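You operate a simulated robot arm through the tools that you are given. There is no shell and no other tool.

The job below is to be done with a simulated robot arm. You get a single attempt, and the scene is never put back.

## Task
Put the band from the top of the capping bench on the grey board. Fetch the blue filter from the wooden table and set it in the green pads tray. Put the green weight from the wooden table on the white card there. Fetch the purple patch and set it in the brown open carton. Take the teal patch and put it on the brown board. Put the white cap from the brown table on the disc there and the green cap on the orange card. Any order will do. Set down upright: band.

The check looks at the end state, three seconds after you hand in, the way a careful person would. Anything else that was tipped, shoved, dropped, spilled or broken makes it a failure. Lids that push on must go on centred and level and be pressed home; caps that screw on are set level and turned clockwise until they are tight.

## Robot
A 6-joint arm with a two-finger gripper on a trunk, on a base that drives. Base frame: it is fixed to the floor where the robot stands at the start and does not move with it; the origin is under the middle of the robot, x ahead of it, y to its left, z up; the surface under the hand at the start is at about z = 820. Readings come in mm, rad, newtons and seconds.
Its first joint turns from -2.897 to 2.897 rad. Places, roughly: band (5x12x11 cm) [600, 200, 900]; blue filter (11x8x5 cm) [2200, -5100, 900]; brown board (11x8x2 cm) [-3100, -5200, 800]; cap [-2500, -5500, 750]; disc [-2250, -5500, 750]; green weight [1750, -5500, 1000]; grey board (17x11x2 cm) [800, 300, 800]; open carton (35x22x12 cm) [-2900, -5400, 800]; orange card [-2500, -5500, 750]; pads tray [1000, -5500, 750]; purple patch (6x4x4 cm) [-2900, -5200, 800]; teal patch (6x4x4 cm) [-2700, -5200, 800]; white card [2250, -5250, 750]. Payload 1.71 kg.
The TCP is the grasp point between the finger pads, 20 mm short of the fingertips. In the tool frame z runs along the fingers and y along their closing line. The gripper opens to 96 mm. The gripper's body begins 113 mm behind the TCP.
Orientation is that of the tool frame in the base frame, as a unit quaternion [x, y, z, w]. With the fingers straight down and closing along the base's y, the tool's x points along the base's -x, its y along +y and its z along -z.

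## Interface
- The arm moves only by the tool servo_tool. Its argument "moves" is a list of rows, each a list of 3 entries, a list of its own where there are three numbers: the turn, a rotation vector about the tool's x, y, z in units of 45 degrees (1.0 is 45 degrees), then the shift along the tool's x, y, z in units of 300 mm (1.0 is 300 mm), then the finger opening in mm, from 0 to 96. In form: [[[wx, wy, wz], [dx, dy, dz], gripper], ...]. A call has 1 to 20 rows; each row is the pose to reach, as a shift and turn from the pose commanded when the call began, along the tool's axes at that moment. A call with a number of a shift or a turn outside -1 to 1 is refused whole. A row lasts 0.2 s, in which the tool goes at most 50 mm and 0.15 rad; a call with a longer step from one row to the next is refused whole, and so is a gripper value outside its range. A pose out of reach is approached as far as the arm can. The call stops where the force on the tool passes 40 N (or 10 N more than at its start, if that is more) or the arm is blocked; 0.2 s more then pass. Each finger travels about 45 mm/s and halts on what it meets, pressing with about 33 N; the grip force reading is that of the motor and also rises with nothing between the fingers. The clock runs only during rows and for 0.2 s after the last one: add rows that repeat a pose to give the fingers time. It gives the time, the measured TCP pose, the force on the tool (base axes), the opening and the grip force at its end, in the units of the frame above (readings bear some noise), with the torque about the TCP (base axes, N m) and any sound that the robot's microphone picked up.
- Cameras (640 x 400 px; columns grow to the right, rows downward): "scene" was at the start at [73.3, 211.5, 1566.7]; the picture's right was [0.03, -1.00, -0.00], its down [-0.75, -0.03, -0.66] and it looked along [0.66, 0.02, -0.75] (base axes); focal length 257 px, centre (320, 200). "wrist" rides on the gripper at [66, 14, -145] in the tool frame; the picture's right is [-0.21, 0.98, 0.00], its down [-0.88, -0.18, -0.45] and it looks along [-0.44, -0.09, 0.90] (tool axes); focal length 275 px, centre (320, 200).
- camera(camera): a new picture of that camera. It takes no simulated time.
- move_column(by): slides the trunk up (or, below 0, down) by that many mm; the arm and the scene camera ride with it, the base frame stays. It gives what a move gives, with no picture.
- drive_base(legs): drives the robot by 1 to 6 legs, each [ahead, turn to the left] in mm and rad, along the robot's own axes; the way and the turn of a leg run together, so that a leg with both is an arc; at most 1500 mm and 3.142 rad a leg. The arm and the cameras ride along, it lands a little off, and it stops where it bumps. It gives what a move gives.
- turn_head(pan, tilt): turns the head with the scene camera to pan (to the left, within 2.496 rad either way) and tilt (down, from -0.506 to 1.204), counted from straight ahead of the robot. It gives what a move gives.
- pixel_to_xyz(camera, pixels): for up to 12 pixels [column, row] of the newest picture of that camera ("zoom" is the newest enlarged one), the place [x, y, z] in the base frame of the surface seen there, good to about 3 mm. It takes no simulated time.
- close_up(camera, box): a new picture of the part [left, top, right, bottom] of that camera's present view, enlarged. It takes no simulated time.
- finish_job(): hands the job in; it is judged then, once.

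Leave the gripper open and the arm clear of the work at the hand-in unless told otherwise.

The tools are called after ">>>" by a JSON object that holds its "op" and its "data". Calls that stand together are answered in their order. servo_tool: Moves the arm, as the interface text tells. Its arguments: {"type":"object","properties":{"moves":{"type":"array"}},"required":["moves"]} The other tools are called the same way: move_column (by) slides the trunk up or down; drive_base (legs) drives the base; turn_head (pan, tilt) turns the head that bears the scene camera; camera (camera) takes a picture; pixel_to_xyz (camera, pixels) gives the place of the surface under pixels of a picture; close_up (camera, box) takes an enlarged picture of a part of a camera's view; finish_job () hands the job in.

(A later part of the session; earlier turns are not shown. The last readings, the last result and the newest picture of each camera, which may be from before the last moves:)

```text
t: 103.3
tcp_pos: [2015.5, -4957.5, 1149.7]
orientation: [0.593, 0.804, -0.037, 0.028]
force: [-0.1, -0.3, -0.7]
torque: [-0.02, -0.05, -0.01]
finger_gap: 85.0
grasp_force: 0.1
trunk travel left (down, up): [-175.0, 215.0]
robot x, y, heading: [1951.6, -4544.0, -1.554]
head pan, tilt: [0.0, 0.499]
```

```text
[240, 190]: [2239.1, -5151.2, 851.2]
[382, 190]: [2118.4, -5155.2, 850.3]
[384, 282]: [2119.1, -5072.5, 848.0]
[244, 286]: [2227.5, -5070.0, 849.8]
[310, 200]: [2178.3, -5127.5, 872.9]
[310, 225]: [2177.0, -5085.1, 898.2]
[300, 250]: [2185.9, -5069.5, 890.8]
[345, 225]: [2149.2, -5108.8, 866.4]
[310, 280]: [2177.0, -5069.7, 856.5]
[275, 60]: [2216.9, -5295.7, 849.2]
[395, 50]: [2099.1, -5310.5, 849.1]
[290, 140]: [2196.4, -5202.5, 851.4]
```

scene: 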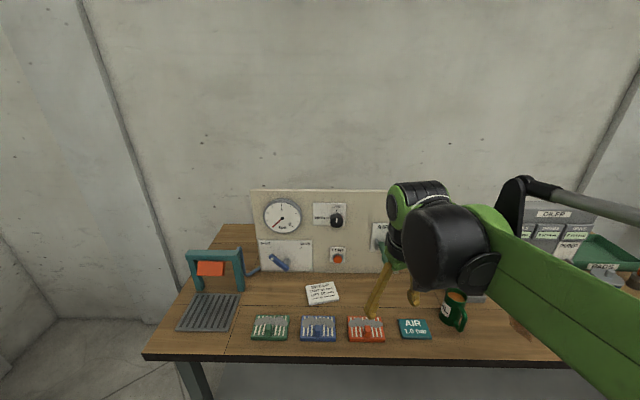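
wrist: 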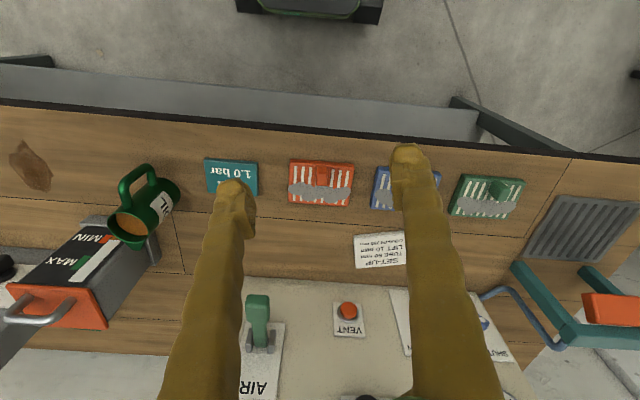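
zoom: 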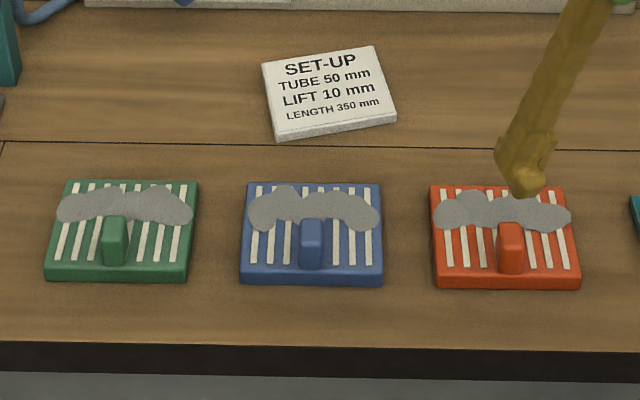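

The blue filter's base spans x≈2120–2233 and y≈-5152 to -5070, with a nub at about (2177,-5080) whose top is at z≈898. The tool has tilted slightly during driving, so I'll hold and read the true pose.

>>> {"op": "servo_tool", "data": {"moves": [[[0, 0, 0], [0, 0, 0], 85], [[0, 0, 0], [0, 0, 0], 85], [[0, 0, 0], [0, 0, 0], 85]]}}

```text
t: 104.1
tcp_pos: [2014.0, -4956.0, 1149.8]
orientation: [0.592, 0.804, -0.038, 0.029]
force: [0.2, -0.5, -0.2]
torque: [0.0, 0.04, -0.02]
finger_gap: 85.0
grasp_force: 0.0
trunk travel left (down, up): [-175.0, 215.0]
robot x, y, heading: [1949.5, -4539.4, -1.554]
head pan, tilt: [0.0, 0.499]
```

I'll move the fingers over the blue filter's nub, about 100 mm above it. On the way I'll level the tool and turn it so the fingers close along x.

>>> {"op": "servo_tool", "data": {"moves": [[[-0.003, 0.02, 0.063], [-0.085, 0.069, 0.09], 85], [[-0.006, 0.04, 0.126], [-0.17, 0.137, 0.179], 85], [[-0.009, 0.059, 0.19], [-0.255, 0.206, 0.269], 85], [[-0.012, 0.079, 0.253], [-0.339, 0.274, 0.358], 85], [[-0.015, 0.099, 0.316], [-0.424, 0.343, 0.448], 85], [[-0.018, 0.1186, 0.379], [-0.509, 0.411, 0.537], 85], [[-0.018, 0.1186, 0.379], [-0.509, 0.411, 0.537], 85], [[-0.018, 0.1186, 0.379], [-0.509, 0.411, 0.537], 85]]}}

>>> {"op": "camera", "data": {"camera": "wrist"}}

>>> {"op": "camera", "data": {"camera": "scene"}}

```text
t: 105.9
tcp_pos: [2173.2, -5090.2, 996.3]
orientation: [0.707, 0.707, 0.004, -0.003]
force: [0.3, 0.1, 0.6]
torque: [0.01, 0.01, 0.02]
finger_gap: 85.0
grasp_force: 0.0
trunk travel left (down, up): [-175.0, 215.0]
robot x, y, heading: [1954.9, -4543.0, -1.551]
head pan, tilt: [0.0, 0.499]
```

```text
taken
```

wrist: 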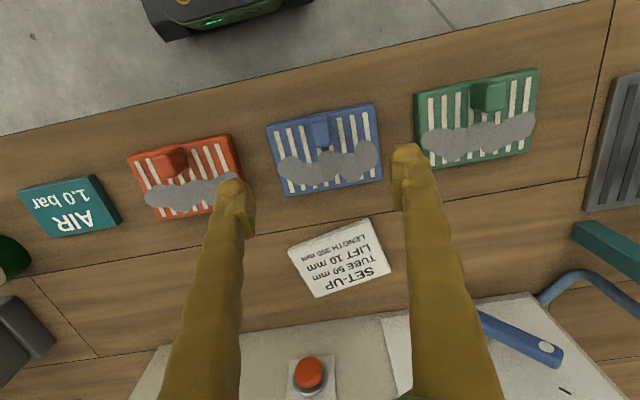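

```text
taken
```

scene: 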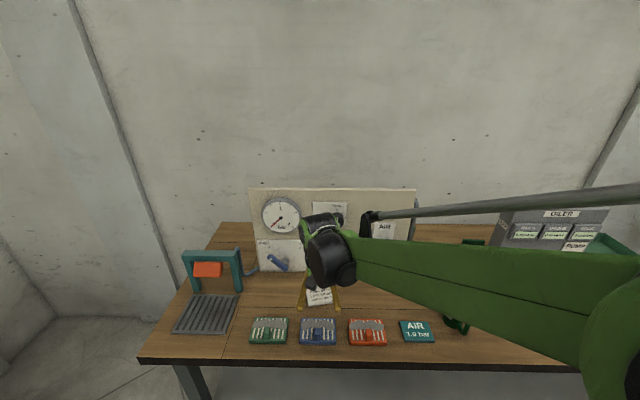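

The tool is level now. I'll enlarge the blue filter in the wrist view and measure its nub.

>>> {"op": "close_up", "data": {"camera": "wrist", "box": [250, 90, 410, 190]}}

>>> {"op": "pixel_to_xyz", "data": {"camera": "zoom", "pixels": [[245, 120], [325, 110], [285, 130], [255, 160], [320, 150], [285, 155], [280, 220], [290, 250], [75, 160], [490, 60], [525, 350], [150, 415]]}}

```text
4.00 times, centred on (330, 140) of wrist
```

zoom: 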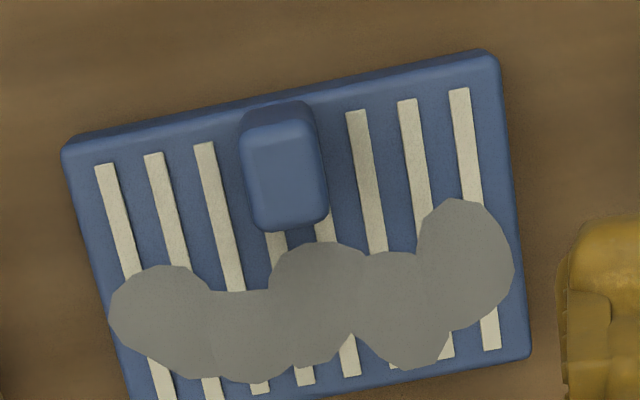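

```text
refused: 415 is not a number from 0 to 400
```

>>> {"op": "pixel_to_xyz", "data": {"camera": "zoom", "pixels": [[255, 140], [310, 130], [285, 175], [258, 220], [320, 210], [285, 110], [75, 160], [490, 60], [525, 345], [140, 395], [400, 380], [285, 310]]}}

```text
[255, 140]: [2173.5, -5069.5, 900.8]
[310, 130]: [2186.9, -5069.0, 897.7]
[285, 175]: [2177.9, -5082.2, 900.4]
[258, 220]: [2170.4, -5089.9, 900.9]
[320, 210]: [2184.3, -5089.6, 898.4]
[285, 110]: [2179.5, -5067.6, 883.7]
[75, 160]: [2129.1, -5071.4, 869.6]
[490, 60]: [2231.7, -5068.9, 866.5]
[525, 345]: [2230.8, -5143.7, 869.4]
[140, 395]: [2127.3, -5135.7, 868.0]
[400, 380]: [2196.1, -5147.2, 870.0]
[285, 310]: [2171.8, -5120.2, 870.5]
```

The nub is centred at (2178.5,-5080), about 19 mm wide in x, with its top at 900, and the base top is at 869. I'll come down to TCP z≈915 first, with the fingers narrowed to 60.

>>> {"op": "servo_tool", "data": {"moves": [[[0, 0, 0], [0.034, 0.018, 0.07], 60], [[0, 0, 0], [0.034, 0.018, 0.14], 60], [[0, 0, 0], [0.034, 0.018, 0.21], 60], [[0, 0, 0], [0.034, 0.018, 0.27], 60], [[0, 0, 0], [0.034, 0.018, 0.27], 60]]}}

>>> {"op": "camera", "data": {"camera": "wrist"}}

```text
t: 107.1
tcp_pos: [2182.1, -5077.6, 914.6]
orientation: [0.706, 0.708, 0.002, -0.001]
force: [-0.2, 0.3, 0.0]
torque: [-0.04, 0.04, 0.01]
finger_gap: 59.8
grasp_force: 0.0
trunk travel left (down, up): [-175.0, 215.0]
robot x, y, heading: [1951.2, -4545.4, -1.551]
head pan, tilt: [0.0, 0.499]
```

```text
taken
```

wrist: 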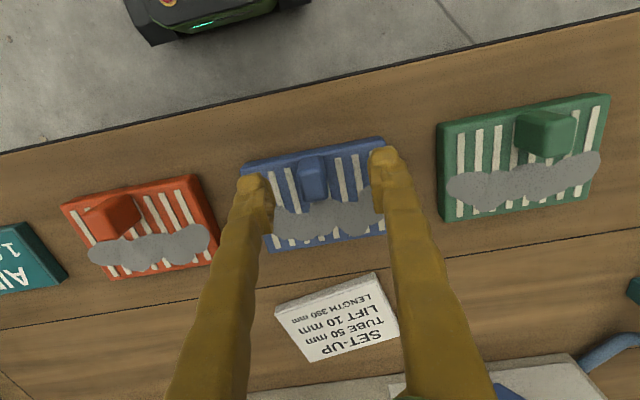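

The nub is between the fingers. I'll go down 21 mm and close.

>>> {"op": "servo_tool", "data": {"moves": [[[0, 0, 0], [-0.005, -0.008, 0.035], 60], [[0, 0, 0], [-0.005, -0.008, 0.07], 60], [[0, 0, 0], [-0.005, -0.008, 0.07], 40], [[0, 0, 0], [-0.005, -0.008, 0.07], 20], [[0, 0, 0], [-0.005, -0.008, 0.07], 5], [[0, 0, 0], [-0.005, -0.008, 0.07], 5], [[0, 0, 0], [-0.005, -0.008, 0.07], 5], [[0, 0, 0], [-0.005, -0.008, 0.07], 5]]}}

>>> {"op": "servo_tool", "data": {"moves": [[[0, 0, 0], [0, 0, -0.03], 5], [[0, 0, 0], [0, 0, -0.1], 5], [[0, 0, 0], [0, 0, -0.2], 5], [[0, 0, 0], [0, 0, -0.3], 5], [[0, 0, 0], [0, 0, -0.3], 5]]}}

>>> {"op": "camera", "data": {"camera": "wrist"}}

```text
t: 108.9
tcp_pos: [2181.4, -5080.3, 893.8]
orientation: [0.706, 0.708, 0.005, -0.003]
force: [-0.4, 0.4, -0.8]
torque: [0.07, 0.02, 0.01]
finger_gap: 16.6
grasp_force: 33.0
trunk travel left (down, up): [-175.0, 215.0]
robot x, y, heading: [1950.0, -4543.0, -1.555]
head pan, tilt: [0.0, 0.499]
```

```text
t: 110.1
tcp_pos: [2182.5, -5079.2, 986.4]
orientation: [0.706, 0.708, 0.004, -0.003]
force: [-0.9, 0.9, -0.3]
torque: [0.04, -0.02, -0.02]
finger_gap: 16.6
grasp_force: 32.9
trunk travel left (down, up): [-175.0, 215.0]
robot x, y, heading: [1952.8, -4540.5, -1.555]
head pan, tilt: [0.0, 0.499]
```

```text
taken
```

wrist: 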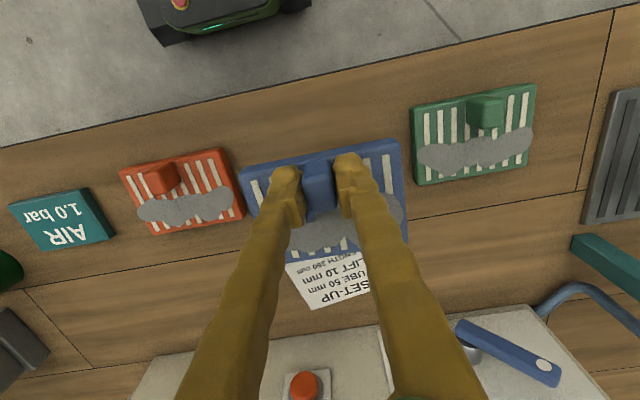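

The filter is lifted and held by its nub. I'll raise it and draw it closer, then check the held filter before driving to the tray end of the table.

>>> {"op": "servo_tool", "data": {"moves": [[[0, 0, 0], [0.08, 0, -0.07], 5], [[0, 0, 0], [0.16, 0, -0.14], 5], [[0, 0, 0], [0.24, 0, -0.21], 5], [[0, 0, 0], [0.32, 0, -0.28], 5], [[0, 0, 0], [0.4, 0, -0.35], 5], [[0, 0, 0], [0.4, 0, -0.35], 5]]}}

>>> {"op": "turn_head", "data": {"pan": -0.8, "tilt": 0.45}}

>>> {"op": "camera", "data": {"camera": "scene"}}

```text
t: 111.5
tcp_pos: [2180.5, -4961.1, 1090.5]
orientation: [0.707, 0.708, 0.004, -0.002]
force: [0.1, 0.7, -1.3]
torque: [0.01, -0.01, 0.01]
finger_gap: 17.0
grasp_force: 33.2
trunk travel left (down, up): [-175.0, 215.0]
robot x, y, heading: [1949.4, -4542.8, -1.556]
head pan, tilt: [0.0, 0.499]
```

```text
t: 112.7
tcp_pos: [2180.1, -4962.0, 1090.2]
orientation: [0.707, 0.707, 0.003, -0.002]
force: [-0.8, 0.2, -0.5]
torque: [0.03, 0.01, -0.01]
finger_gap: 16.6
grasp_force: 32.9
trunk travel left (down, up): [-175.0, 215.0]
robot x, y, heading: [1951.4, -4543.8, -1.552]
head pan, tilt: [-0.799, 0.45]
```

```text
taken
```

scene: 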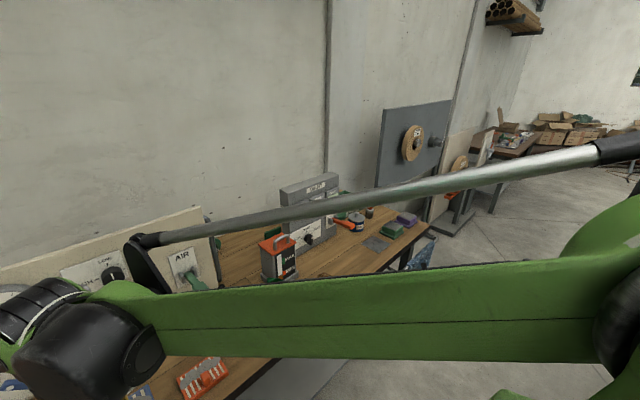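

Something dark green stands near (218,238), just right of the panel. I'll enlarge it.

>>> {"op": "close_up", "data": {"camera": "scene", "box": [170, 190, 330, 290]}}

>>> {"op": "close_up", "data": {"camera": "scene", "box": [270, 160, 450, 280]}}

```text
4.00 times, centred on (250, 240) of scene
```

zoom: 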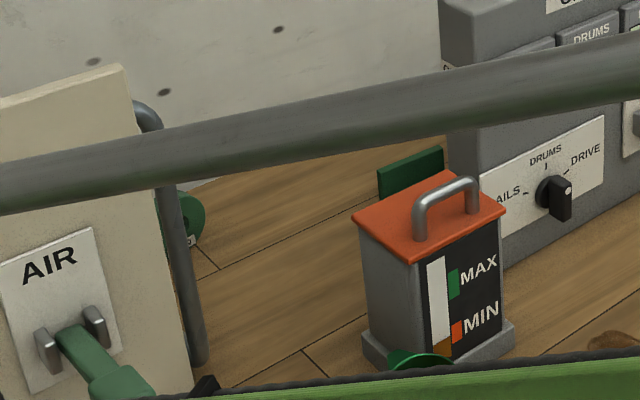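

```text
3.33 times, centred on (360, 220) of scene
```

zoom: 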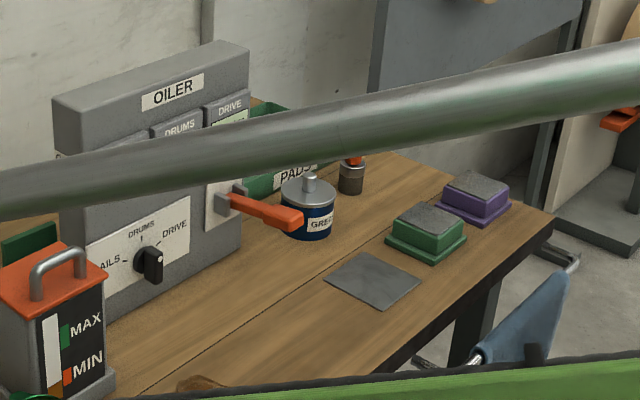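

There is a round green thing behind the panel and a green block behind the oil can; I'll examine both later. Now I'll turn right, drive along the table, then turn back to face it.

>>> {"op": "drive_base", "data": {"legs": [[0, -1.571], [960, 0], [0, 1.571]]}}

>>> {"op": "turn_head", "data": {"pan": 0.1, "tilt": 0.5}}

>>> {"op": "camera", "data": {"camera": "scene"}}

>>> {"op": "camera", "data": {"camera": "wrist"}}

```text
t: 131.2
tcp_pos: [1187.7, -4943.9, 1090.8]
orientation: [0.737, 0.676, 0.003, -0.002]
force: [0.0, -0.2, -1.1]
torque: [0.0, 0.0, -0.01]
finger_gap: 16.5
grasp_force: 32.9
trunk travel left (down, up): [-175.0, 215.0]
robot x, y, heading: [993.4, -4509.4, -1.639]
head pan, tilt: [-0.799, 0.45]
```

```text
t: 132.4
tcp_pos: [1189.6, -4928.2, 1096.3]
orientation: [0.737, 0.676, -0.002, 0.004]
force: [0.2, 1.1, -0.8]
torque: [-0.13, -0.01, 0.0]
finger_gap: 16.7
grasp_force: 33.1
trunk travel left (down, up): [-175.0, 215.0]
robot x, y, heading: [993.5, -4508.4, -1.634]
head pan, tilt: [0.099, 0.499]
```

```text
taken
```

scene: 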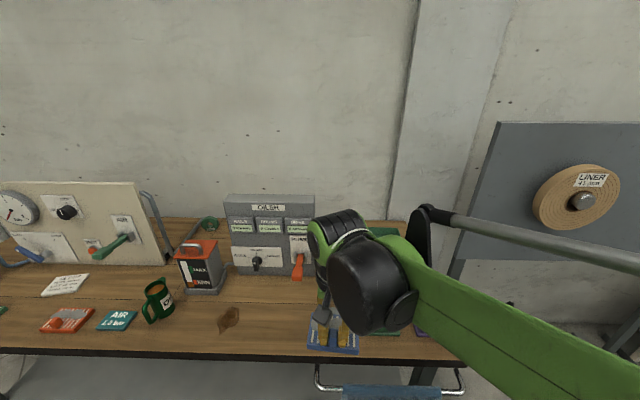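

```text
taken
```

wrist: 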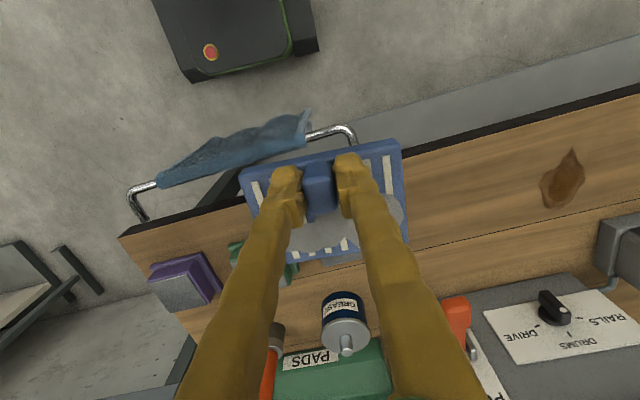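

A small green thing shows between the panel and the oiler at about (209,223). I'll enlarge it and get its place, as well as the wrist view of the tray.

>>> {"op": "close_up", "data": {"camera": "scene", "box": [130, 180, 290, 280]}}

>>> {"op": "pixel_to_xyz", "data": {"camera": "zoom", "pixels": [[315, 165], [315, 180], [300, 195], [250, 180], [90, 150], [200, 260], [560, 70], [400, 60], [400, 100]]}}

>>> {"op": "pixel_to_xyz", "data": {"camera": "wrist", "pixels": [[340, 375], [310, 362], [300, 385], [375, 375], [347, 335], [270, 340], [455, 310], [180, 270], [235, 255], [290, 270]]}}

```text
4.00 times, centred on (210, 230) of scene
```

zoom: 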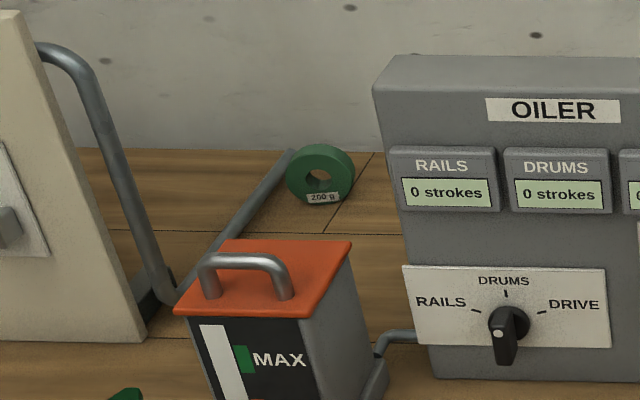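

```text
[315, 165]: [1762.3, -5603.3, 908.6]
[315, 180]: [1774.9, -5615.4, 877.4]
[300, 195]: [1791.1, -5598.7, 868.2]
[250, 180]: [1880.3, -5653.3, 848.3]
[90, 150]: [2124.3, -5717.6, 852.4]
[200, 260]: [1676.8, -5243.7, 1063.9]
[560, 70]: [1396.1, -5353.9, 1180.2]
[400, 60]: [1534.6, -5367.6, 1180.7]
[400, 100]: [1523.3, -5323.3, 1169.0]
```

```text
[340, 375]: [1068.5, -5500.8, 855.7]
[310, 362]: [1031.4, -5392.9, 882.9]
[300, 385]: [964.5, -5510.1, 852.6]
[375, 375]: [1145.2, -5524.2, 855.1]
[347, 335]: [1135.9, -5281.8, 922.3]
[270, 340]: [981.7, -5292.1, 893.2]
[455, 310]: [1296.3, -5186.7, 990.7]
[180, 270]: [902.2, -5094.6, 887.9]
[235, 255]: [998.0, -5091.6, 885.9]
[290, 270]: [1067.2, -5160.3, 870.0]
```

The green weight is a "200 g" ring standing at about (1762,-5603). The PADS tray's front rim is near y=-5393 and its floor at z≈855, behind a grease pot. I'll bring the filter high over the table towards the tray and look with the wrist camera.

>>> {"op": "servo_tool", "data": {"moves": [[[0, 0, -0.02], [-0.119, -0.065, 0], 5], [[0, 0, -0.04], [-0.239, -0.13, 0], 5], [[0, 0, -0.06], [-0.358, -0.195, 0], 5], [[0, 0, -0.08], [-0.478, -0.26, 0], 5], [[0, 0, -0.1], [-0.597, -0.325, 0], 5], [[0, 0, -0.11], [-0.716, -0.39, 0], 5], [[0, 0, -0.11], [-0.836, -0.455, 0], 5], [[0, 0, -0.11], [-0.955, -0.52, 0], 5], [[0, 0, -0.11], [-0.955, -0.52, 0], 5]]}}

>>> {"op": "camera", "data": {"camera": "wrist"}}

>>> {"op": "camera", "data": {"camera": "scene"}}

```text
t: 134.4
tcp_pos: [1008.1, -5200.6, 1095.5]
orientation: [0.706, 0.708, -0.001, 0.003]
force: [0.6, 0.0, -0.9]
torque: [0.1, -0.03, -0.02]
finger_gap: 16.8
grasp_force: 32.9
trunk travel left (down, up): [-175.0, 215.0]
robot x, y, heading: [995.9, -4505.8, -1.641]
head pan, tilt: [0.099, 0.499]
```

```text
taken
```

wrist: 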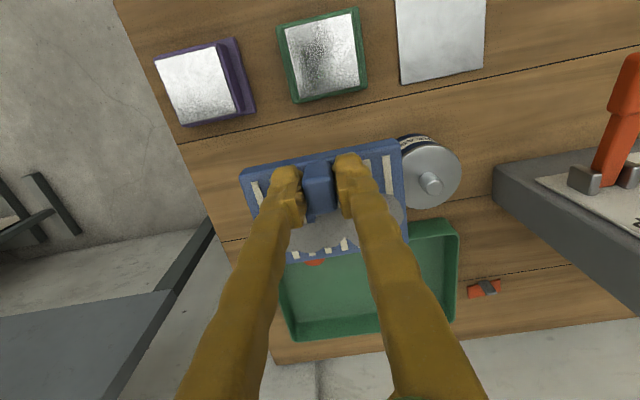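

```text
taken
```

scene: 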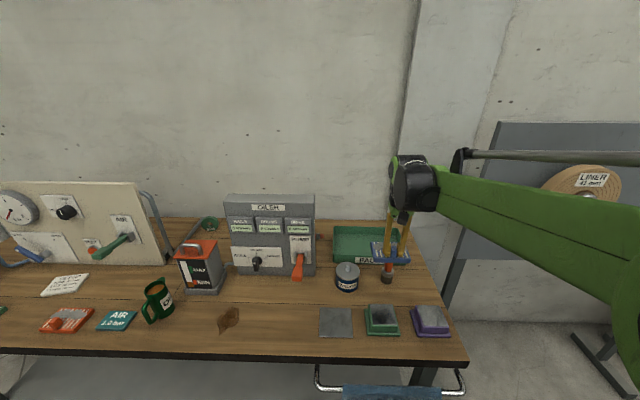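

>>> {"op": "close_up", "data": {"camera": "scene", "box": [320, 210, 440, 300]}}

>>> {"op": "pixel_to_xyz", "data": {"camera": "zoom", "pixels": [[75, 90], [75, 260], [330, 95], [60, 200], [150, 200], [150, 130], [245, 265], [200, 240], [320, 240], [400, 210], [445, 175], [360, 320]]}}

>>> {"op": "pixel_to_xyz", "data": {"camera": "wrist", "pixels": [[447, 230], [450, 315], [300, 335], [287, 275], [430, 270], [320, 300], [375, 325], [434, 180], [500, 180], [180, 80], [320, 55], [372, 300]]}}

```text
4.44 times, centred on (380, 255) of scene
```

zoom: 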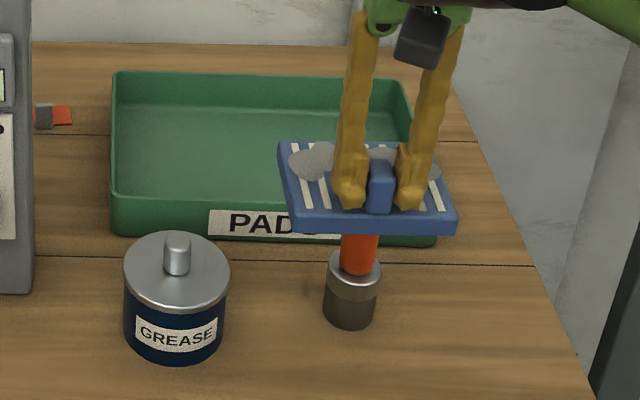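

```text
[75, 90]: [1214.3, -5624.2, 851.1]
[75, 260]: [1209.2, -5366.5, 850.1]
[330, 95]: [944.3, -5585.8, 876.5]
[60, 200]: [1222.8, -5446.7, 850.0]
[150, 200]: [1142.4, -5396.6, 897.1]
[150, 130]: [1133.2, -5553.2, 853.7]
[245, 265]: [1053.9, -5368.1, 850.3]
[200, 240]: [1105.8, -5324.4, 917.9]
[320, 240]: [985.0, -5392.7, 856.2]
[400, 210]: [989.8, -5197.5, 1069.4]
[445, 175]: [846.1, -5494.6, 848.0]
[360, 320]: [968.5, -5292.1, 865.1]
```

```text
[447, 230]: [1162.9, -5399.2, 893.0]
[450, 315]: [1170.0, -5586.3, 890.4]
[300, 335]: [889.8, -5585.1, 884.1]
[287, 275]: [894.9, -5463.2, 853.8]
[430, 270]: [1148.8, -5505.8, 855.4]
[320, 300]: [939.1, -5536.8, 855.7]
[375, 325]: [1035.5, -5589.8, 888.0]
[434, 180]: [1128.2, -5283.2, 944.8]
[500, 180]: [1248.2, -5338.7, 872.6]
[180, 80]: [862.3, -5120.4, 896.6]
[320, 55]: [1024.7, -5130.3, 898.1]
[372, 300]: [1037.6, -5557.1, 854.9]
```

The tray spans x≈890–1165 and y≈-5400 to -5590, with its rim at z≈893 and floor at 855. It's near the limit of reach, so I'll drive 80 mm nearer and read the pose.

>>> {"op": "drive_base", "data": {"legs": [[80, 0]]}}

>>> {"op": "camera", "data": {"camera": "wrist"}}

>>> {"op": "pixel_to_xyz", "data": {"camera": "wrist", "pixels": [[260, 200], [395, 160], [400, 230]]}}

```text
t: 135.7
tcp_pos: [1003.6, -5280.9, 1097.3]
orientation: [0.707, 0.708, -0.002, 0.003]
force: [0.1, 0.0, -0.2]
torque: [-0.01, -0.01, 0.03]
finger_gap: 16.7
grasp_force: 33.3
trunk travel left (down, up): [-175.0, 215.0]
robot x, y, heading: [988.6, -4586.5, -1.64]
head pan, tilt: [0.099, 0.499]
```

```text
taken
```

wrist: 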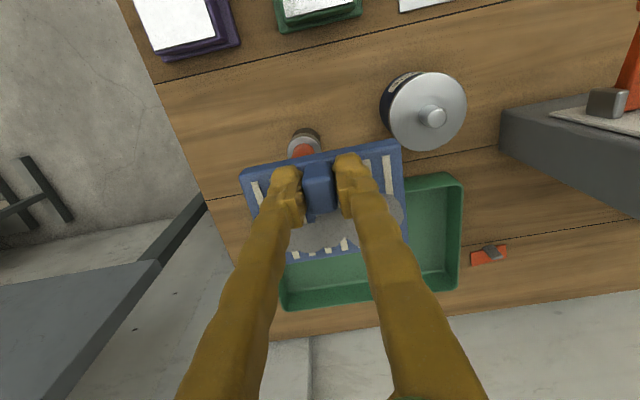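

```text
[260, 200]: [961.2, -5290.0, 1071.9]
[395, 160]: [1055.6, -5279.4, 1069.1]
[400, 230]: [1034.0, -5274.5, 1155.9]
```

The filter is level. I'll move it over the tray's middle, with the TCP at (1028,-5465), and lower it to about 25 mm above the floor.

>>> {"op": "servo_tool", "data": {"moves": [[[0, 0, 0], [-0.123, 0.016, 0], 5], [[0, 0, 0], [-0.245, 0.032, 0], 5], [[0, 0, 0], [-0.368, 0.048, 0], 5], [[0, 0, 0], [-0.49, 0.064, 0], 5], [[0, 0, 0], [-0.613, 0.08, 0], 5], [[0, 0, 0], [-0.613, 0.08, 0.13], 5], [[0, 0, 0], [-0.613, 0.08, 0.26], 5], [[0, 0, 0], [-0.613, 0.08, 0.39], 5], [[0, 0, 0], [-0.613, 0.08, 0.5], 5], [[0, 0, 0], [-0.613, 0.08, 0.573], 5], [[0, 0, 0], [-0.613, 0.08, 0.573], 5]]}}

>>> {"op": "camera", "data": {"camera": "wrist"}}

>>> {"op": "close_up", "data": {"camera": "scene", "box": [320, 210, 440, 300]}}

```text
t: 138.1
tcp_pos: [1029.4, -5451.8, 936.8]
orientation: [0.707, 0.707, -0.006, 0.008]
force: [0.3, -0.4, -1.5]
torque: [0.08, 0.0, 0.01]
finger_gap: 16.8
grasp_force: 33.1
trunk travel left (down, up): [-175.0, 215.0]
robot x, y, heading: [989.1, -4588.3, -1.636]
head pan, tilt: [0.099, 0.499]
```

```text
taken
```

wrist: 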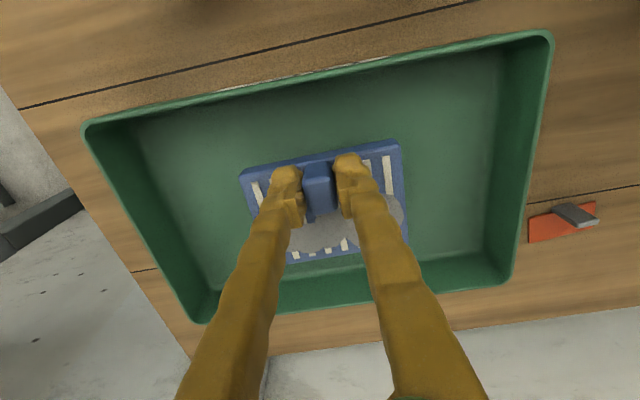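

```text
4.44 times, centred on (380, 255) of scene
```

zoom: 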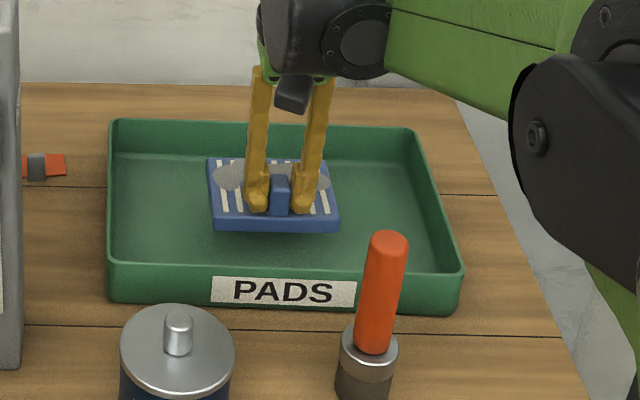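

The filter hangs within the tray's walls. I'll lower it 30 mm and then in small steps to contact.

>>> {"op": "servo_tool", "data": {"moves": [[[0, 0, 0], [0, 0, 0.05], 5], [[0, 0, 0], [0, 0, 0.1], 5], [[0, 0, 0], [0, 0, 0.1], 5]]}}

>>> {"op": "servo_tool", "data": {"moves": [[[0, 0, 0], [0, 0, 0.0067], 5], [[0, 0, 0], [0, 0, 0.0134], 5], [[0, 0, 0], [0, 0, 0.0134], 5]]}}

```text
t: 138.8
tcp_pos: [1029.5, -5451.8, 906.0]
orientation: [0.706, 0.708, -0.007, 0.008]
force: [0.0, -0.4, -0.6]
torque: [0.02, -0.04, 0.01]
finger_gap: 16.6
grasp_force: 32.9
trunk travel left (down, up): [-175.0, 215.0]
robot x, y, heading: [985.7, -4586.4, -1.641]
head pan, tilt: [0.099, 0.499]
```

```text
t: 139.7
tcp_pos: [1029.8, -5452.4, 903.7]
orientation: [0.706, 0.708, -0.006, 0.008]
force: [-0.2, 0.3, 0.1]
torque: [-0.01, -0.02, -0.01]
finger_gap: 16.9
grasp_force: 33.0
trunk travel left (down, up): [-175.0, 215.0]
robot x, y, heading: [990.0, -4586.9, -1.64]
head pan, tilt: [0.099, 0.499]
```

>>> {"op": "servo_tool", "data": {"moves": [[[0, 0, 0], [0, 0, 0.004], 5], [[0, 0, 0], [0, 0, 0.008], 5], [[0, 0, 0], [0, 0, 0.008], 5]]}}

>>> {"op": "servo_tool", "data": {"moves": [[[0, 0, 0], [0, 0, 0.004], 5], [[0, 0, 0], [0, 0, 0.004], 5]]}}

>>> {"op": "servo_tool", "data": {"moves": [[[0, 0, 0], [0, 0, 0.004], 5], [[0, 0, 0], [0, 0, 0.004], 5]]}}

```text
t: 140.4
tcp_pos: [1028.3, -5453.3, 901.9]
orientation: [0.706, 0.709, -0.006, 0.007]
force: [0.2, -0.2, -0.5]
torque: [-0.02, -0.01, -0.01]
finger_gap: 16.5
grasp_force: 33.2
trunk travel left (down, up): [-175.0, 215.0]
robot x, y, heading: [988.3, -4585.0, -1.637]
head pan, tilt: [0.099, 0.499]
```

```text
t: 141.1
tcp_pos: [1030.2, -5452.0, 900.0]
orientation: [0.706, 0.708, -0.007, 0.008]
force: [0.3, -0.9, -1.1]
torque: [0.01, 0.01, 0.03]
finger_gap: 16.8
grasp_force: 33.0
trunk travel left (down, up): [-175.0, 215.0]
robot x, y, heading: [987.7, -4587.3, -1.636]
head pan, tilt: [0.099, 0.499]
```

```text
t: 141.7
tcp_pos: [1028.9, -5452.0, 899.6]
orientation: [0.707, 0.708, -0.007, 0.008]
force: [0.7, -0.7, -0.6]
torque: [0.02, -0.01, 0.03]
finger_gap: 17.0
grasp_force: 33.1
trunk travel left (down, up): [-175.0, 215.0]
robot x, y, heading: [987.3, -4588.3, -1.641]
head pan, tilt: [0.099, 0.499]
```

There's no contact yet at z≈899.6, so I'll take a few more 1–2 mm steps.

>>> {"op": "servo_tool", "data": {"moves": [[[0, 0, 0], [0, 0, 0.005], 5], [[0, 0, 0], [0, 0, 0.005], 5]]}}

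>>> {"op": "servo_tool", "data": {"moves": [[[0, 0, 0], [0, 0, 0.005], 5], [[0, 0, 0], [0, 0, 0.005], 5]]}}

>>> {"op": "close_up", "data": {"camera": "scene", "box": [320, 210, 440, 300]}}

```text
t: 142.2
tcp_pos: [1028.9, -5451.5, 898.5]
orientation: [0.707, 0.708, -0.007, 0.008]
force: [-1.2, 1.0, 7.9]
torque: [0.16, 0.01, -0.01]
finger_gap: 16.6
grasp_force: 33.4
trunk travel left (down, up): [-175.0, 215.0]
robot x, y, heading: [991.5, -4589.6, -1.639]
head pan, tilt: [0.099, 0.499]
```

```text
t: 142.8
tcp_pos: [1029.9, -5451.8, 897.4]
orientation: [0.706, 0.708, -0.007, 0.009]
force: [0.5, -9.5, 32.1]
torque: [-0.13, 0.02, 0.0]
finger_gap: 17.0
grasp_force: 33.1
trunk travel left (down, up): [-175.0, 215.0]
robot x, y, heading: [990.2, -4589.9, -1.637]
head pan, tilt: [0.099, 0.499]
```

```text
4.44 times, centred on (380, 255) of scene
```

zoom: 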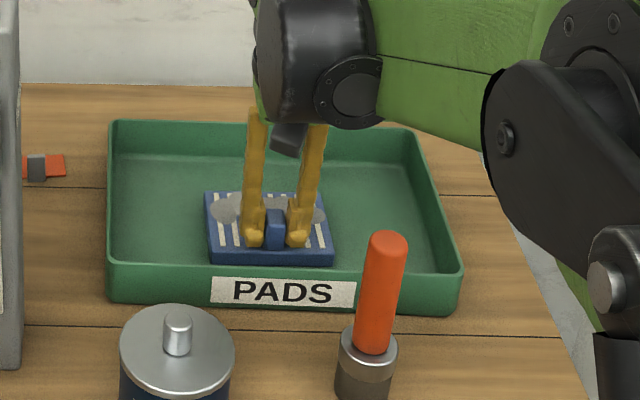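

The filter is down on the tray floor with 32 N of contact. I'll ease up, open and rise clear.

>>> {"op": "servo_tool", "data": {"moves": [[[0, 0, 0], [0, 0, -0.006], 5], [[0, 0, 0], [0, 0, -0.006], 30], [[0, 0, 0], [0, 0, -0.006], 45], [[0, 0, 0], [0, 0, -0.006], 45], [[0, 0, 0], [0, 0, -0.006], 45]]}}

>>> {"op": "servo_tool", "data": {"moves": [[[0, 0, 0], [0, 0, -0.08], 45], [[0, 0, 0], [0, 0, -0.2], 45], [[0, 0, 0], [0, 0, -0.35], 45], [[0, 0, 0], [0, 0, -0.5], 45], [[0, 0, 0], [0, 0, -0.65], 45], [[0, 0, 0], [0, 0, -0.75], 45], [[0, 0, 0], [0.15, 0, -0.75], 45], [[0, 0, 0], [0.3, 0, -0.75], 45], [[0, 0, 0], [0.45, 0, -0.75], 45], [[0, 0, 0], [0.6, 0, -0.75], 45], [[0, 0, 0], [0.75, 0, -0.75], 45], [[0, 0, 0], [0.9, 0, -0.75], 45], [[0, 0, 0], [0.9, 0, -0.75], 45]]}}

>>> {"op": "close_up", "data": {"camera": "scene", "box": [320, 210, 440, 300]}}

>>> {"op": "camera", "data": {"camera": "scene"}}

```text
t: 144.1
tcp_pos: [1030.1, -5452.7, 897.6]
orientation: [0.706, 0.708, -0.006, 0.009]
force: [0.1, -0.4, 0.0]
torque: [-0.02, 0.02, -0.02]
finger_gap: 44.8
grasp_force: 0.2
trunk travel left (down, up): [-175.0, 215.0]
robot x, y, heading: [984.8, -4587.7, -1.641]
head pan, tilt: [0.099, 0.499]
```

```text
t: 146.8
tcp_pos: [1029.7, -5178.4, 1112.9]
orientation: [0.707, 0.708, -0.006, 0.007]
force: [0.3, -0.2, 0.8]
torque: [-0.07, 0.03, 0.01]
finger_gap: 45.2
grasp_force: 0.2
trunk travel left (down, up): [-175.0, 215.0]
robot x, y, heading: [986.0, -4586.2, -1.639]
head pan, tilt: [0.099, 0.499]
```

```text
4.44 times, centred on (380, 255) of scene
```

zoom: 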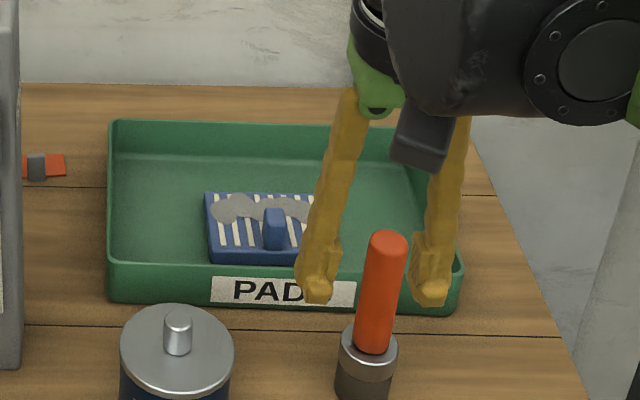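

```text
taken
```

scene: 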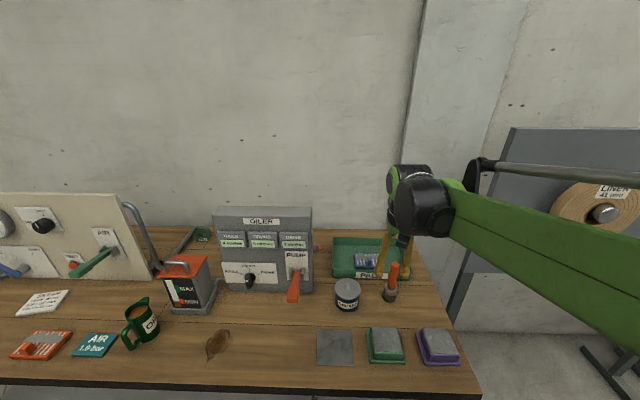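

The blue filter rests in the tray. Now I'll look closely at the green weight near (203,234).

>>> {"op": "close_up", "data": {"camera": "scene", "box": [110, 190, 230, 280]}}

>>> {"op": "pixel_to_xyz", "data": {"camera": "zoom", "pixels": [[495, 190], [470, 215], [530, 215], [495, 235], [495, 250], [440, 200], [380, 280], [420, 240], [445, 185], [160, 190], [250, 390], [90, 90]]}}

```text
4.44 times, centred on (170, 235) of scene
```

zoom: 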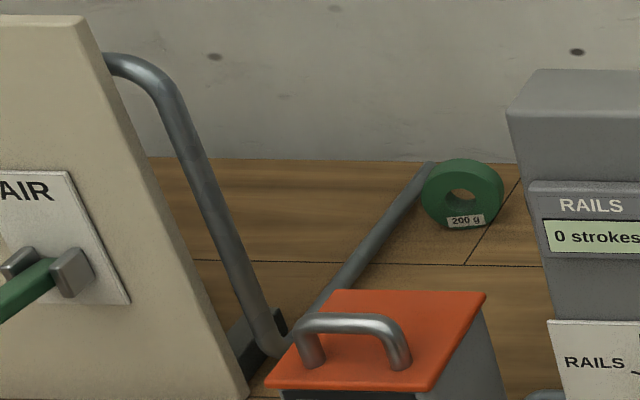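

```text
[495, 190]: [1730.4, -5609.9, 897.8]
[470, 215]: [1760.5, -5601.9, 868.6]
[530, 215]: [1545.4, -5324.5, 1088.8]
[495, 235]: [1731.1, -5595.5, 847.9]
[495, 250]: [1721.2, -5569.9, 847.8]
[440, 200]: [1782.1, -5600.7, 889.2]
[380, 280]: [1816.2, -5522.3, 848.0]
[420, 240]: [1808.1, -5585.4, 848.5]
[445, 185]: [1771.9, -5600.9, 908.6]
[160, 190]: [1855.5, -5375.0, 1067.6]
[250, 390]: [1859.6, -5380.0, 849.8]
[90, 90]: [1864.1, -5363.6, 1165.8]
```

The weight looks like a ring standing on its rim at about (1752,-5605), z 848 to 920, beside a grey pipe. I'll draw the arm back, drive along the table to x≈1720 and look at it from there.

>>> {"op": "servo_tool", "data": {"moves": [[[0, 0, 0], [0.1, 0, -0.05], 45], [[0, 0, 0], [0.22, 0, -0.1], 45], [[0, 0, 0], [0.35, 0, -0.15], 45], [[0, 0, 0], [0.35, 0, -0.15], 45]]}}

>>> {"op": "drive_base", "data": {"legs": [[0, 1.62], [720, 0], [0, -1.571]]}}

>>> {"op": "turn_head", "data": {"pan": 0.15, "tilt": 0.55}}

>>> {"op": "camera", "data": {"camera": "scene"}}

```text
t: 147.8
tcp_pos: [1030.4, -5071.6, 1157.2]
orientation: [0.707, 0.707, -0.007, 0.008]
force: [-0.5, 0.6, 0.1]
torque: [-0.02, 0.0, -0.01]
finger_gap: 45.1
grasp_force: 0.1
trunk travel left (down, up): [-175.0, 215.0]
robot x, y, heading: [985.8, -4591.4, -1.644]
head pan, tilt: [0.099, 0.499]
```

```text
t: 165.2
tcp_pos: [1767.8, -5085.3, 1156.5]
orientation: [0.699, 0.715, -0.007, 0.009]
force: [-0.3, 0.1, -0.4]
torque: [0.0, -0.02, 0.0]
finger_gap: 44.8
grasp_force: 0.0
trunk travel left (down, up): [-175.0, 215.0]
robot x, y, heading: [1719.6, -4603.3, -1.617]
head pan, tilt: [0.099, 0.499]
```

```text
t: 165.8
tcp_pos: [1769.0, -5067.8, 1163.6]
orientation: [0.699, 0.715, -0.013, 0.013]
force: [-0.3, 0.2, 0.2]
torque: [0.05, -0.03, 0.0]
finger_gap: 44.8
grasp_force: 0.1
trunk travel left (down, up): [-175.0, 215.0]
robot x, y, heading: [1719.3, -4605.2, -1.621]
head pan, tilt: [0.15, 0.55]
```

```text
taken
```

scene: 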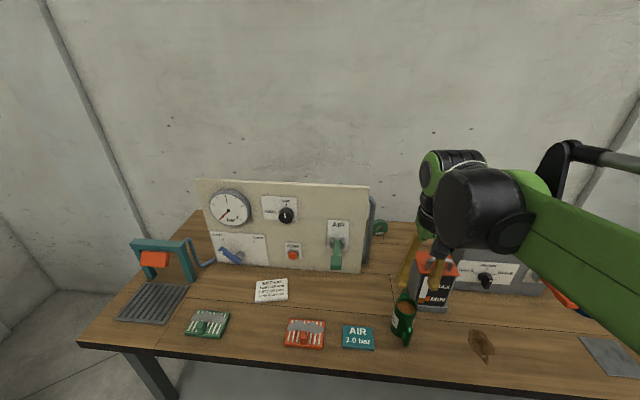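

The weight shows at about (380,228), just right of the panel. I'll enlarge it.

>>> {"op": "close_up", "data": {"camera": "scene", "box": [340, 190, 420, 240]}}

>>> {"op": "pixel_to_xyz", "data": {"camera": "zoom", "pixels": [[325, 265], [300, 310], [360, 310], [325, 345], [325, 310], [245, 200], [250, 330], [400, 330], [325, 280], [300, 340]]}}

```text
8.00 times, centred on (380, 215) of scene
```

zoom: 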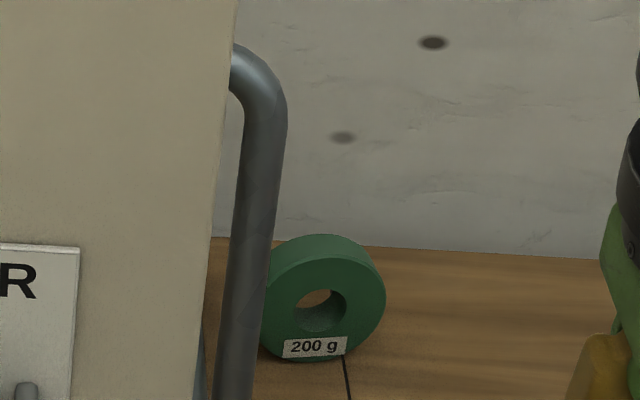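

```text
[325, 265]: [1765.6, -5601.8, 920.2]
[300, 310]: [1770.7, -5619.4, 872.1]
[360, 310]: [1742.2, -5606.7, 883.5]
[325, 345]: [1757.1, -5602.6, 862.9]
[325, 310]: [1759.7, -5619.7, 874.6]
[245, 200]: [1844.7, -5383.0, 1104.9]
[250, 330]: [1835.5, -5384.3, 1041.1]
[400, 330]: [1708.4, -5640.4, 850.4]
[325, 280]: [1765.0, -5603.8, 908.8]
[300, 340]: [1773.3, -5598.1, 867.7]
```

The weight is a ring about 75 mm across, standing on its rim with its face at y≈-5602 and its centre near (1760,-5615,885). I'll drive 55 mm nearer, then bring the hand forward at height with the fingers turned to close along y.

>>> {"op": "drive_base", "data": {"legs": [[55, 0]]}}

>>> {"op": "servo_tool", "data": {"moves": [[[0, 0.01, -0.12], [-0.1, -0.003, 0], 80], [[0, 0.02, -0.24], [-0.2, -0.005, 0], 80], [[0, 0.03, -0.36], [-0.3, -0.008, 0], 80], [[0, 0.04, -0.48], [-0.4, -0.01, 0], 80], [[0, 0.045, -0.6], [-0.5, -0.013, 0], 80], [[0, 0.045, -0.72], [-0.6, -0.015, 0], 80], [[0, 0.045, -0.84], [-0.7, -0.017, 0], 80], [[0, 0.045, -0.96], [-0.8, -0.02, 0], 80], [[0, 0.045, -0.96], [-0.8, -0.02, 0], 80]]}}

>>> {"op": "camera", "data": {"camera": "wrist"}}

```text
t: 166.8
tcp_pos: [1766.8, -5104.2, 1169.7]
orientation: [0.699, 0.715, -0.018, 0.017]
force: [-0.5, 1.7, 0.4]
torque: [-0.19, -0.01, -0.03]
finger_gap: 45.2
grasp_force: 0.1
trunk travel left (down, up): [-175.0, 215.0]
robot x, y, heading: [1712.4, -4659.8, -1.62]
head pan, tilt: [0.15, 0.55]
```

```text
t: 168.8
tcp_pos: [1767.2, -5371.9, 1164.1]
orientation: [0.386, 0.923, 0.0, -0.007]
force: [-1.1, -2.2, -0.9]
torque: [0.28, 0.01, 0.01]
finger_gap: 80.0
grasp_force: 0.0
trunk travel left (down, up): [-175.0, 215.0]
robot x, y, heading: [1719.7, -4654.8, -1.621]
head pan, tilt: [0.15, 0.55]
```

```text
taken
```

wrist: 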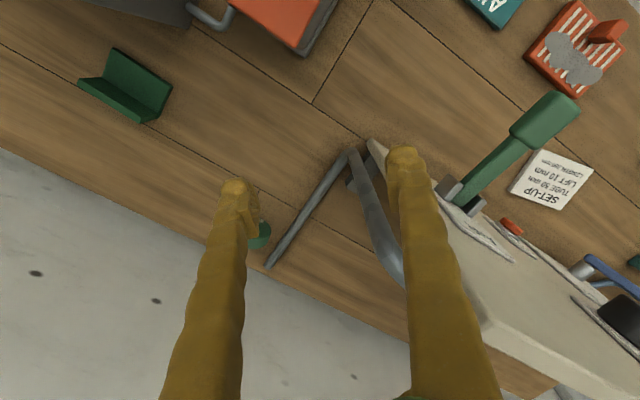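

I see the weight at (262,237), partly behind a finger, and the panel's pipe stand beside it. I'll finish the turn and move over towards the weight, staying high.

>>> {"op": "servo_tool", "data": {"moves": [[[0, 0, -0.14], [-0.042, -0.046, 0], 80], [[0, 0, -0.28], [-0.084, -0.092, 0], 80], [[0, 0, -0.42], [-0.126, -0.138, 0], 80], [[0, 0, -0.56], [-0.168, -0.184, 0], 80], [[0, 0, -0.7], [-0.21, -0.23, 0], 80], [[0, 0, -0.84], [-0.252, -0.276, 0], 80], [[0, 0, -0.99], [-0.292, -0.321, 0], 80], [[0, 0, -0.99], [-0.292, -0.321, 0], 80]]}}

>>> {"op": "camera", "data": {"camera": "wrist"}}

>>> {"op": "camera", "data": {"camera": "scene"}}

```text
t: 170.7
tcp_pos: [1758.8, -5497.4, 1170.8]
orientation: [0.008, 1.0, 0.0, -0.006]
force: [0.5, -0.3, -0.3]
torque: [-0.02, 0.01, -0.03]
finger_gap: 79.8
grasp_force: 0.0
trunk travel left (down, up): [-175.0, 215.0]
robot x, y, heading: [1714.5, -4658.2, -1.616]
head pan, tilt: [0.15, 0.55]
```

```text
taken
```

wrist: 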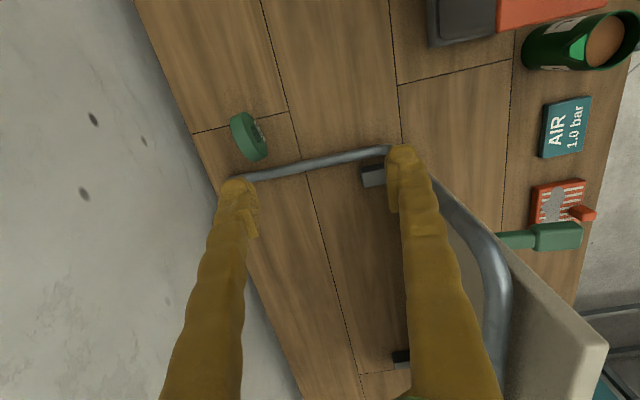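

```text
taken
```

scene: 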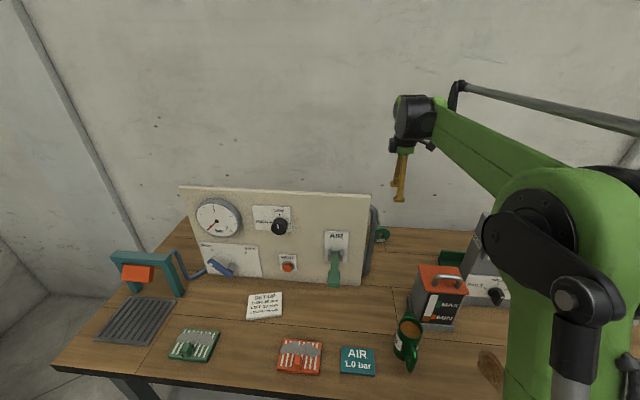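

>>> {"op": "close_up", "data": {"camera": "wrist", "box": [190, 90, 310, 180]}}

>>> {"op": "pixel_to_xyz", "data": {"camera": "zoom", "pixels": [[230, 150], [260, 200], [330, 340], [300, 250], [365, 350], [390, 280], [330, 170], [350, 230], [300, 430], [290, 180], [320, 260], [420, 370]]}}

```text
4.44 times, centred on (250, 135) of wrist
```

zoom: 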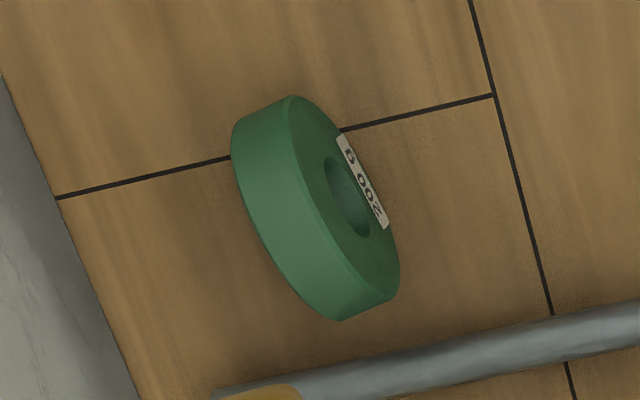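

```text
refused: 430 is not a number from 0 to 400
```

>>> {"op": "pixel_to_xyz", "data": {"camera": "zoom", "pixels": [[245, 140], [295, 105], [340, 310], [385, 285], [262, 210], [310, 195], [285, 265], [330, 245], [330, 270], [360, 300], [260, 180], [400, 370]]}}

```text
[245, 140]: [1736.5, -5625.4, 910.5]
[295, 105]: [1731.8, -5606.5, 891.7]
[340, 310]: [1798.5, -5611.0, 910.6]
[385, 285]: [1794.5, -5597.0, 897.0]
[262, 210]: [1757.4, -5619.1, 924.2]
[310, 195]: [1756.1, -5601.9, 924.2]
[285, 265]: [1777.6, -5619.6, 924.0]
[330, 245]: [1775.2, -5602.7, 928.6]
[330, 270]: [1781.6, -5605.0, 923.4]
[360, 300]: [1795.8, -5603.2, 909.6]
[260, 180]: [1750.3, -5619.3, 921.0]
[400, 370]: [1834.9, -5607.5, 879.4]
```

The ring's rim is about 24 mm thick, y≈-5601 to -5624, centred near (1766,-5611) with its top at 926 and turned about 0.18 rad. I'll bring the open fingers over it, with tips about 14 mm above its top.

>>> {"op": "servo_tool", "data": {"moves": [[[0, 0, -0.1], [-0.013, -0.12, 0], 80], [[0, 0, -0.21], [-0.02, -0.25, 0.05], 80], [[0, 0, -0.21], [-0.026, -0.38, 0.12], 80], [[0, 0, -0.21], [-0.026, -0.38, 0.26], 80], [[0, 0, -0.21], [-0.026, -0.38, 0.4], 80], [[0, 0, -0.21], [-0.026, -0.38, 0.55], 80], [[0, 0, -0.21], [-0.026, -0.38, 0.69], 80], [[0, 0, -0.21], [-0.026, -0.38, 0.69], 80], [[0, 0, -0.21], [-0.026, -0.38, 0.69], 80]]}}

>>> {"op": "camera", "data": {"camera": "wrist"}}

```text
t: 172.7
tcp_pos: [1762.6, -5614.9, 961.2]
orientation: [-0.075, 0.997, 0.0, -0.006]
force: [-0.4, -0.2, -0.1]
torque: [-0.03, 0.02, -0.01]
finger_gap: 80.0
grasp_force: 0.1
trunk travel left (down, up): [-175.0, 215.0]
robot x, y, heading: [1718.4, -4660.4, -1.622]
head pan, tilt: [0.15, 0.55]
```

```text
taken
```

wrist: 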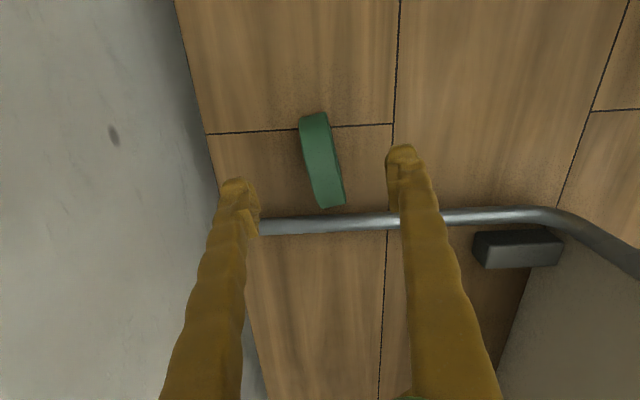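

The ring is centred between the fingers and in line with them. I'll go down 54 mm and close.

>>> {"op": "servo_tool", "data": {"moves": [[[0, 0, 0], [-0.008, 0.005, 0.06], 80], [[0, 0, 0], [-0.008, 0.005, 0.12], 80], [[0, 0, 0], [-0.008, 0.005, 0.18], 80], [[0, 0, 0], [-0.008, 0.005, 0.18], 80], [[0, 0, 0], [-0.008, 0.005, 0.18], 60], [[0, 0, 0], [-0.008, 0.005, 0.18], 40], [[0, 0, 0], [-0.008, 0.005, 0.18], 20], [[0, 0, 0], [-0.008, 0.005, 0.18], 10], [[0, 0, 0], [-0.008, 0.005, 0.18], 10], [[0, 0, 0], [-0.008, 0.005, 0.18], 10], [[0, 0, 0], [-0.008, 0.005, 0.18], 10]]}}

>>> {"op": "camera", "data": {"camera": "wrist"}}

```text
t: 175.1
tcp_pos: [1761.7, -5612.6, 906.8]
orientation: [-0.074, 0.997, 0.001, -0.006]
force: [0.1, 0.1, 0.5]
torque: [0.01, 0.02, 0.05]
finger_gap: 18.1
grasp_force: 33.0
trunk travel left (down, up): [-175.0, 215.0]
robot x, y, heading: [1715.8, -4655.4, -1.618]
head pan, tilt: [0.15, 0.55]
```

```text
taken
```

wrist: 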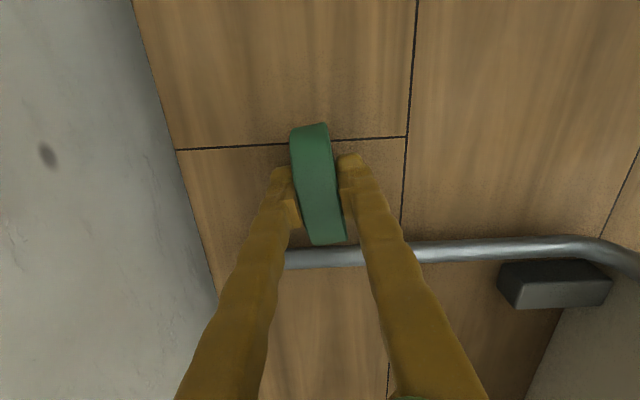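

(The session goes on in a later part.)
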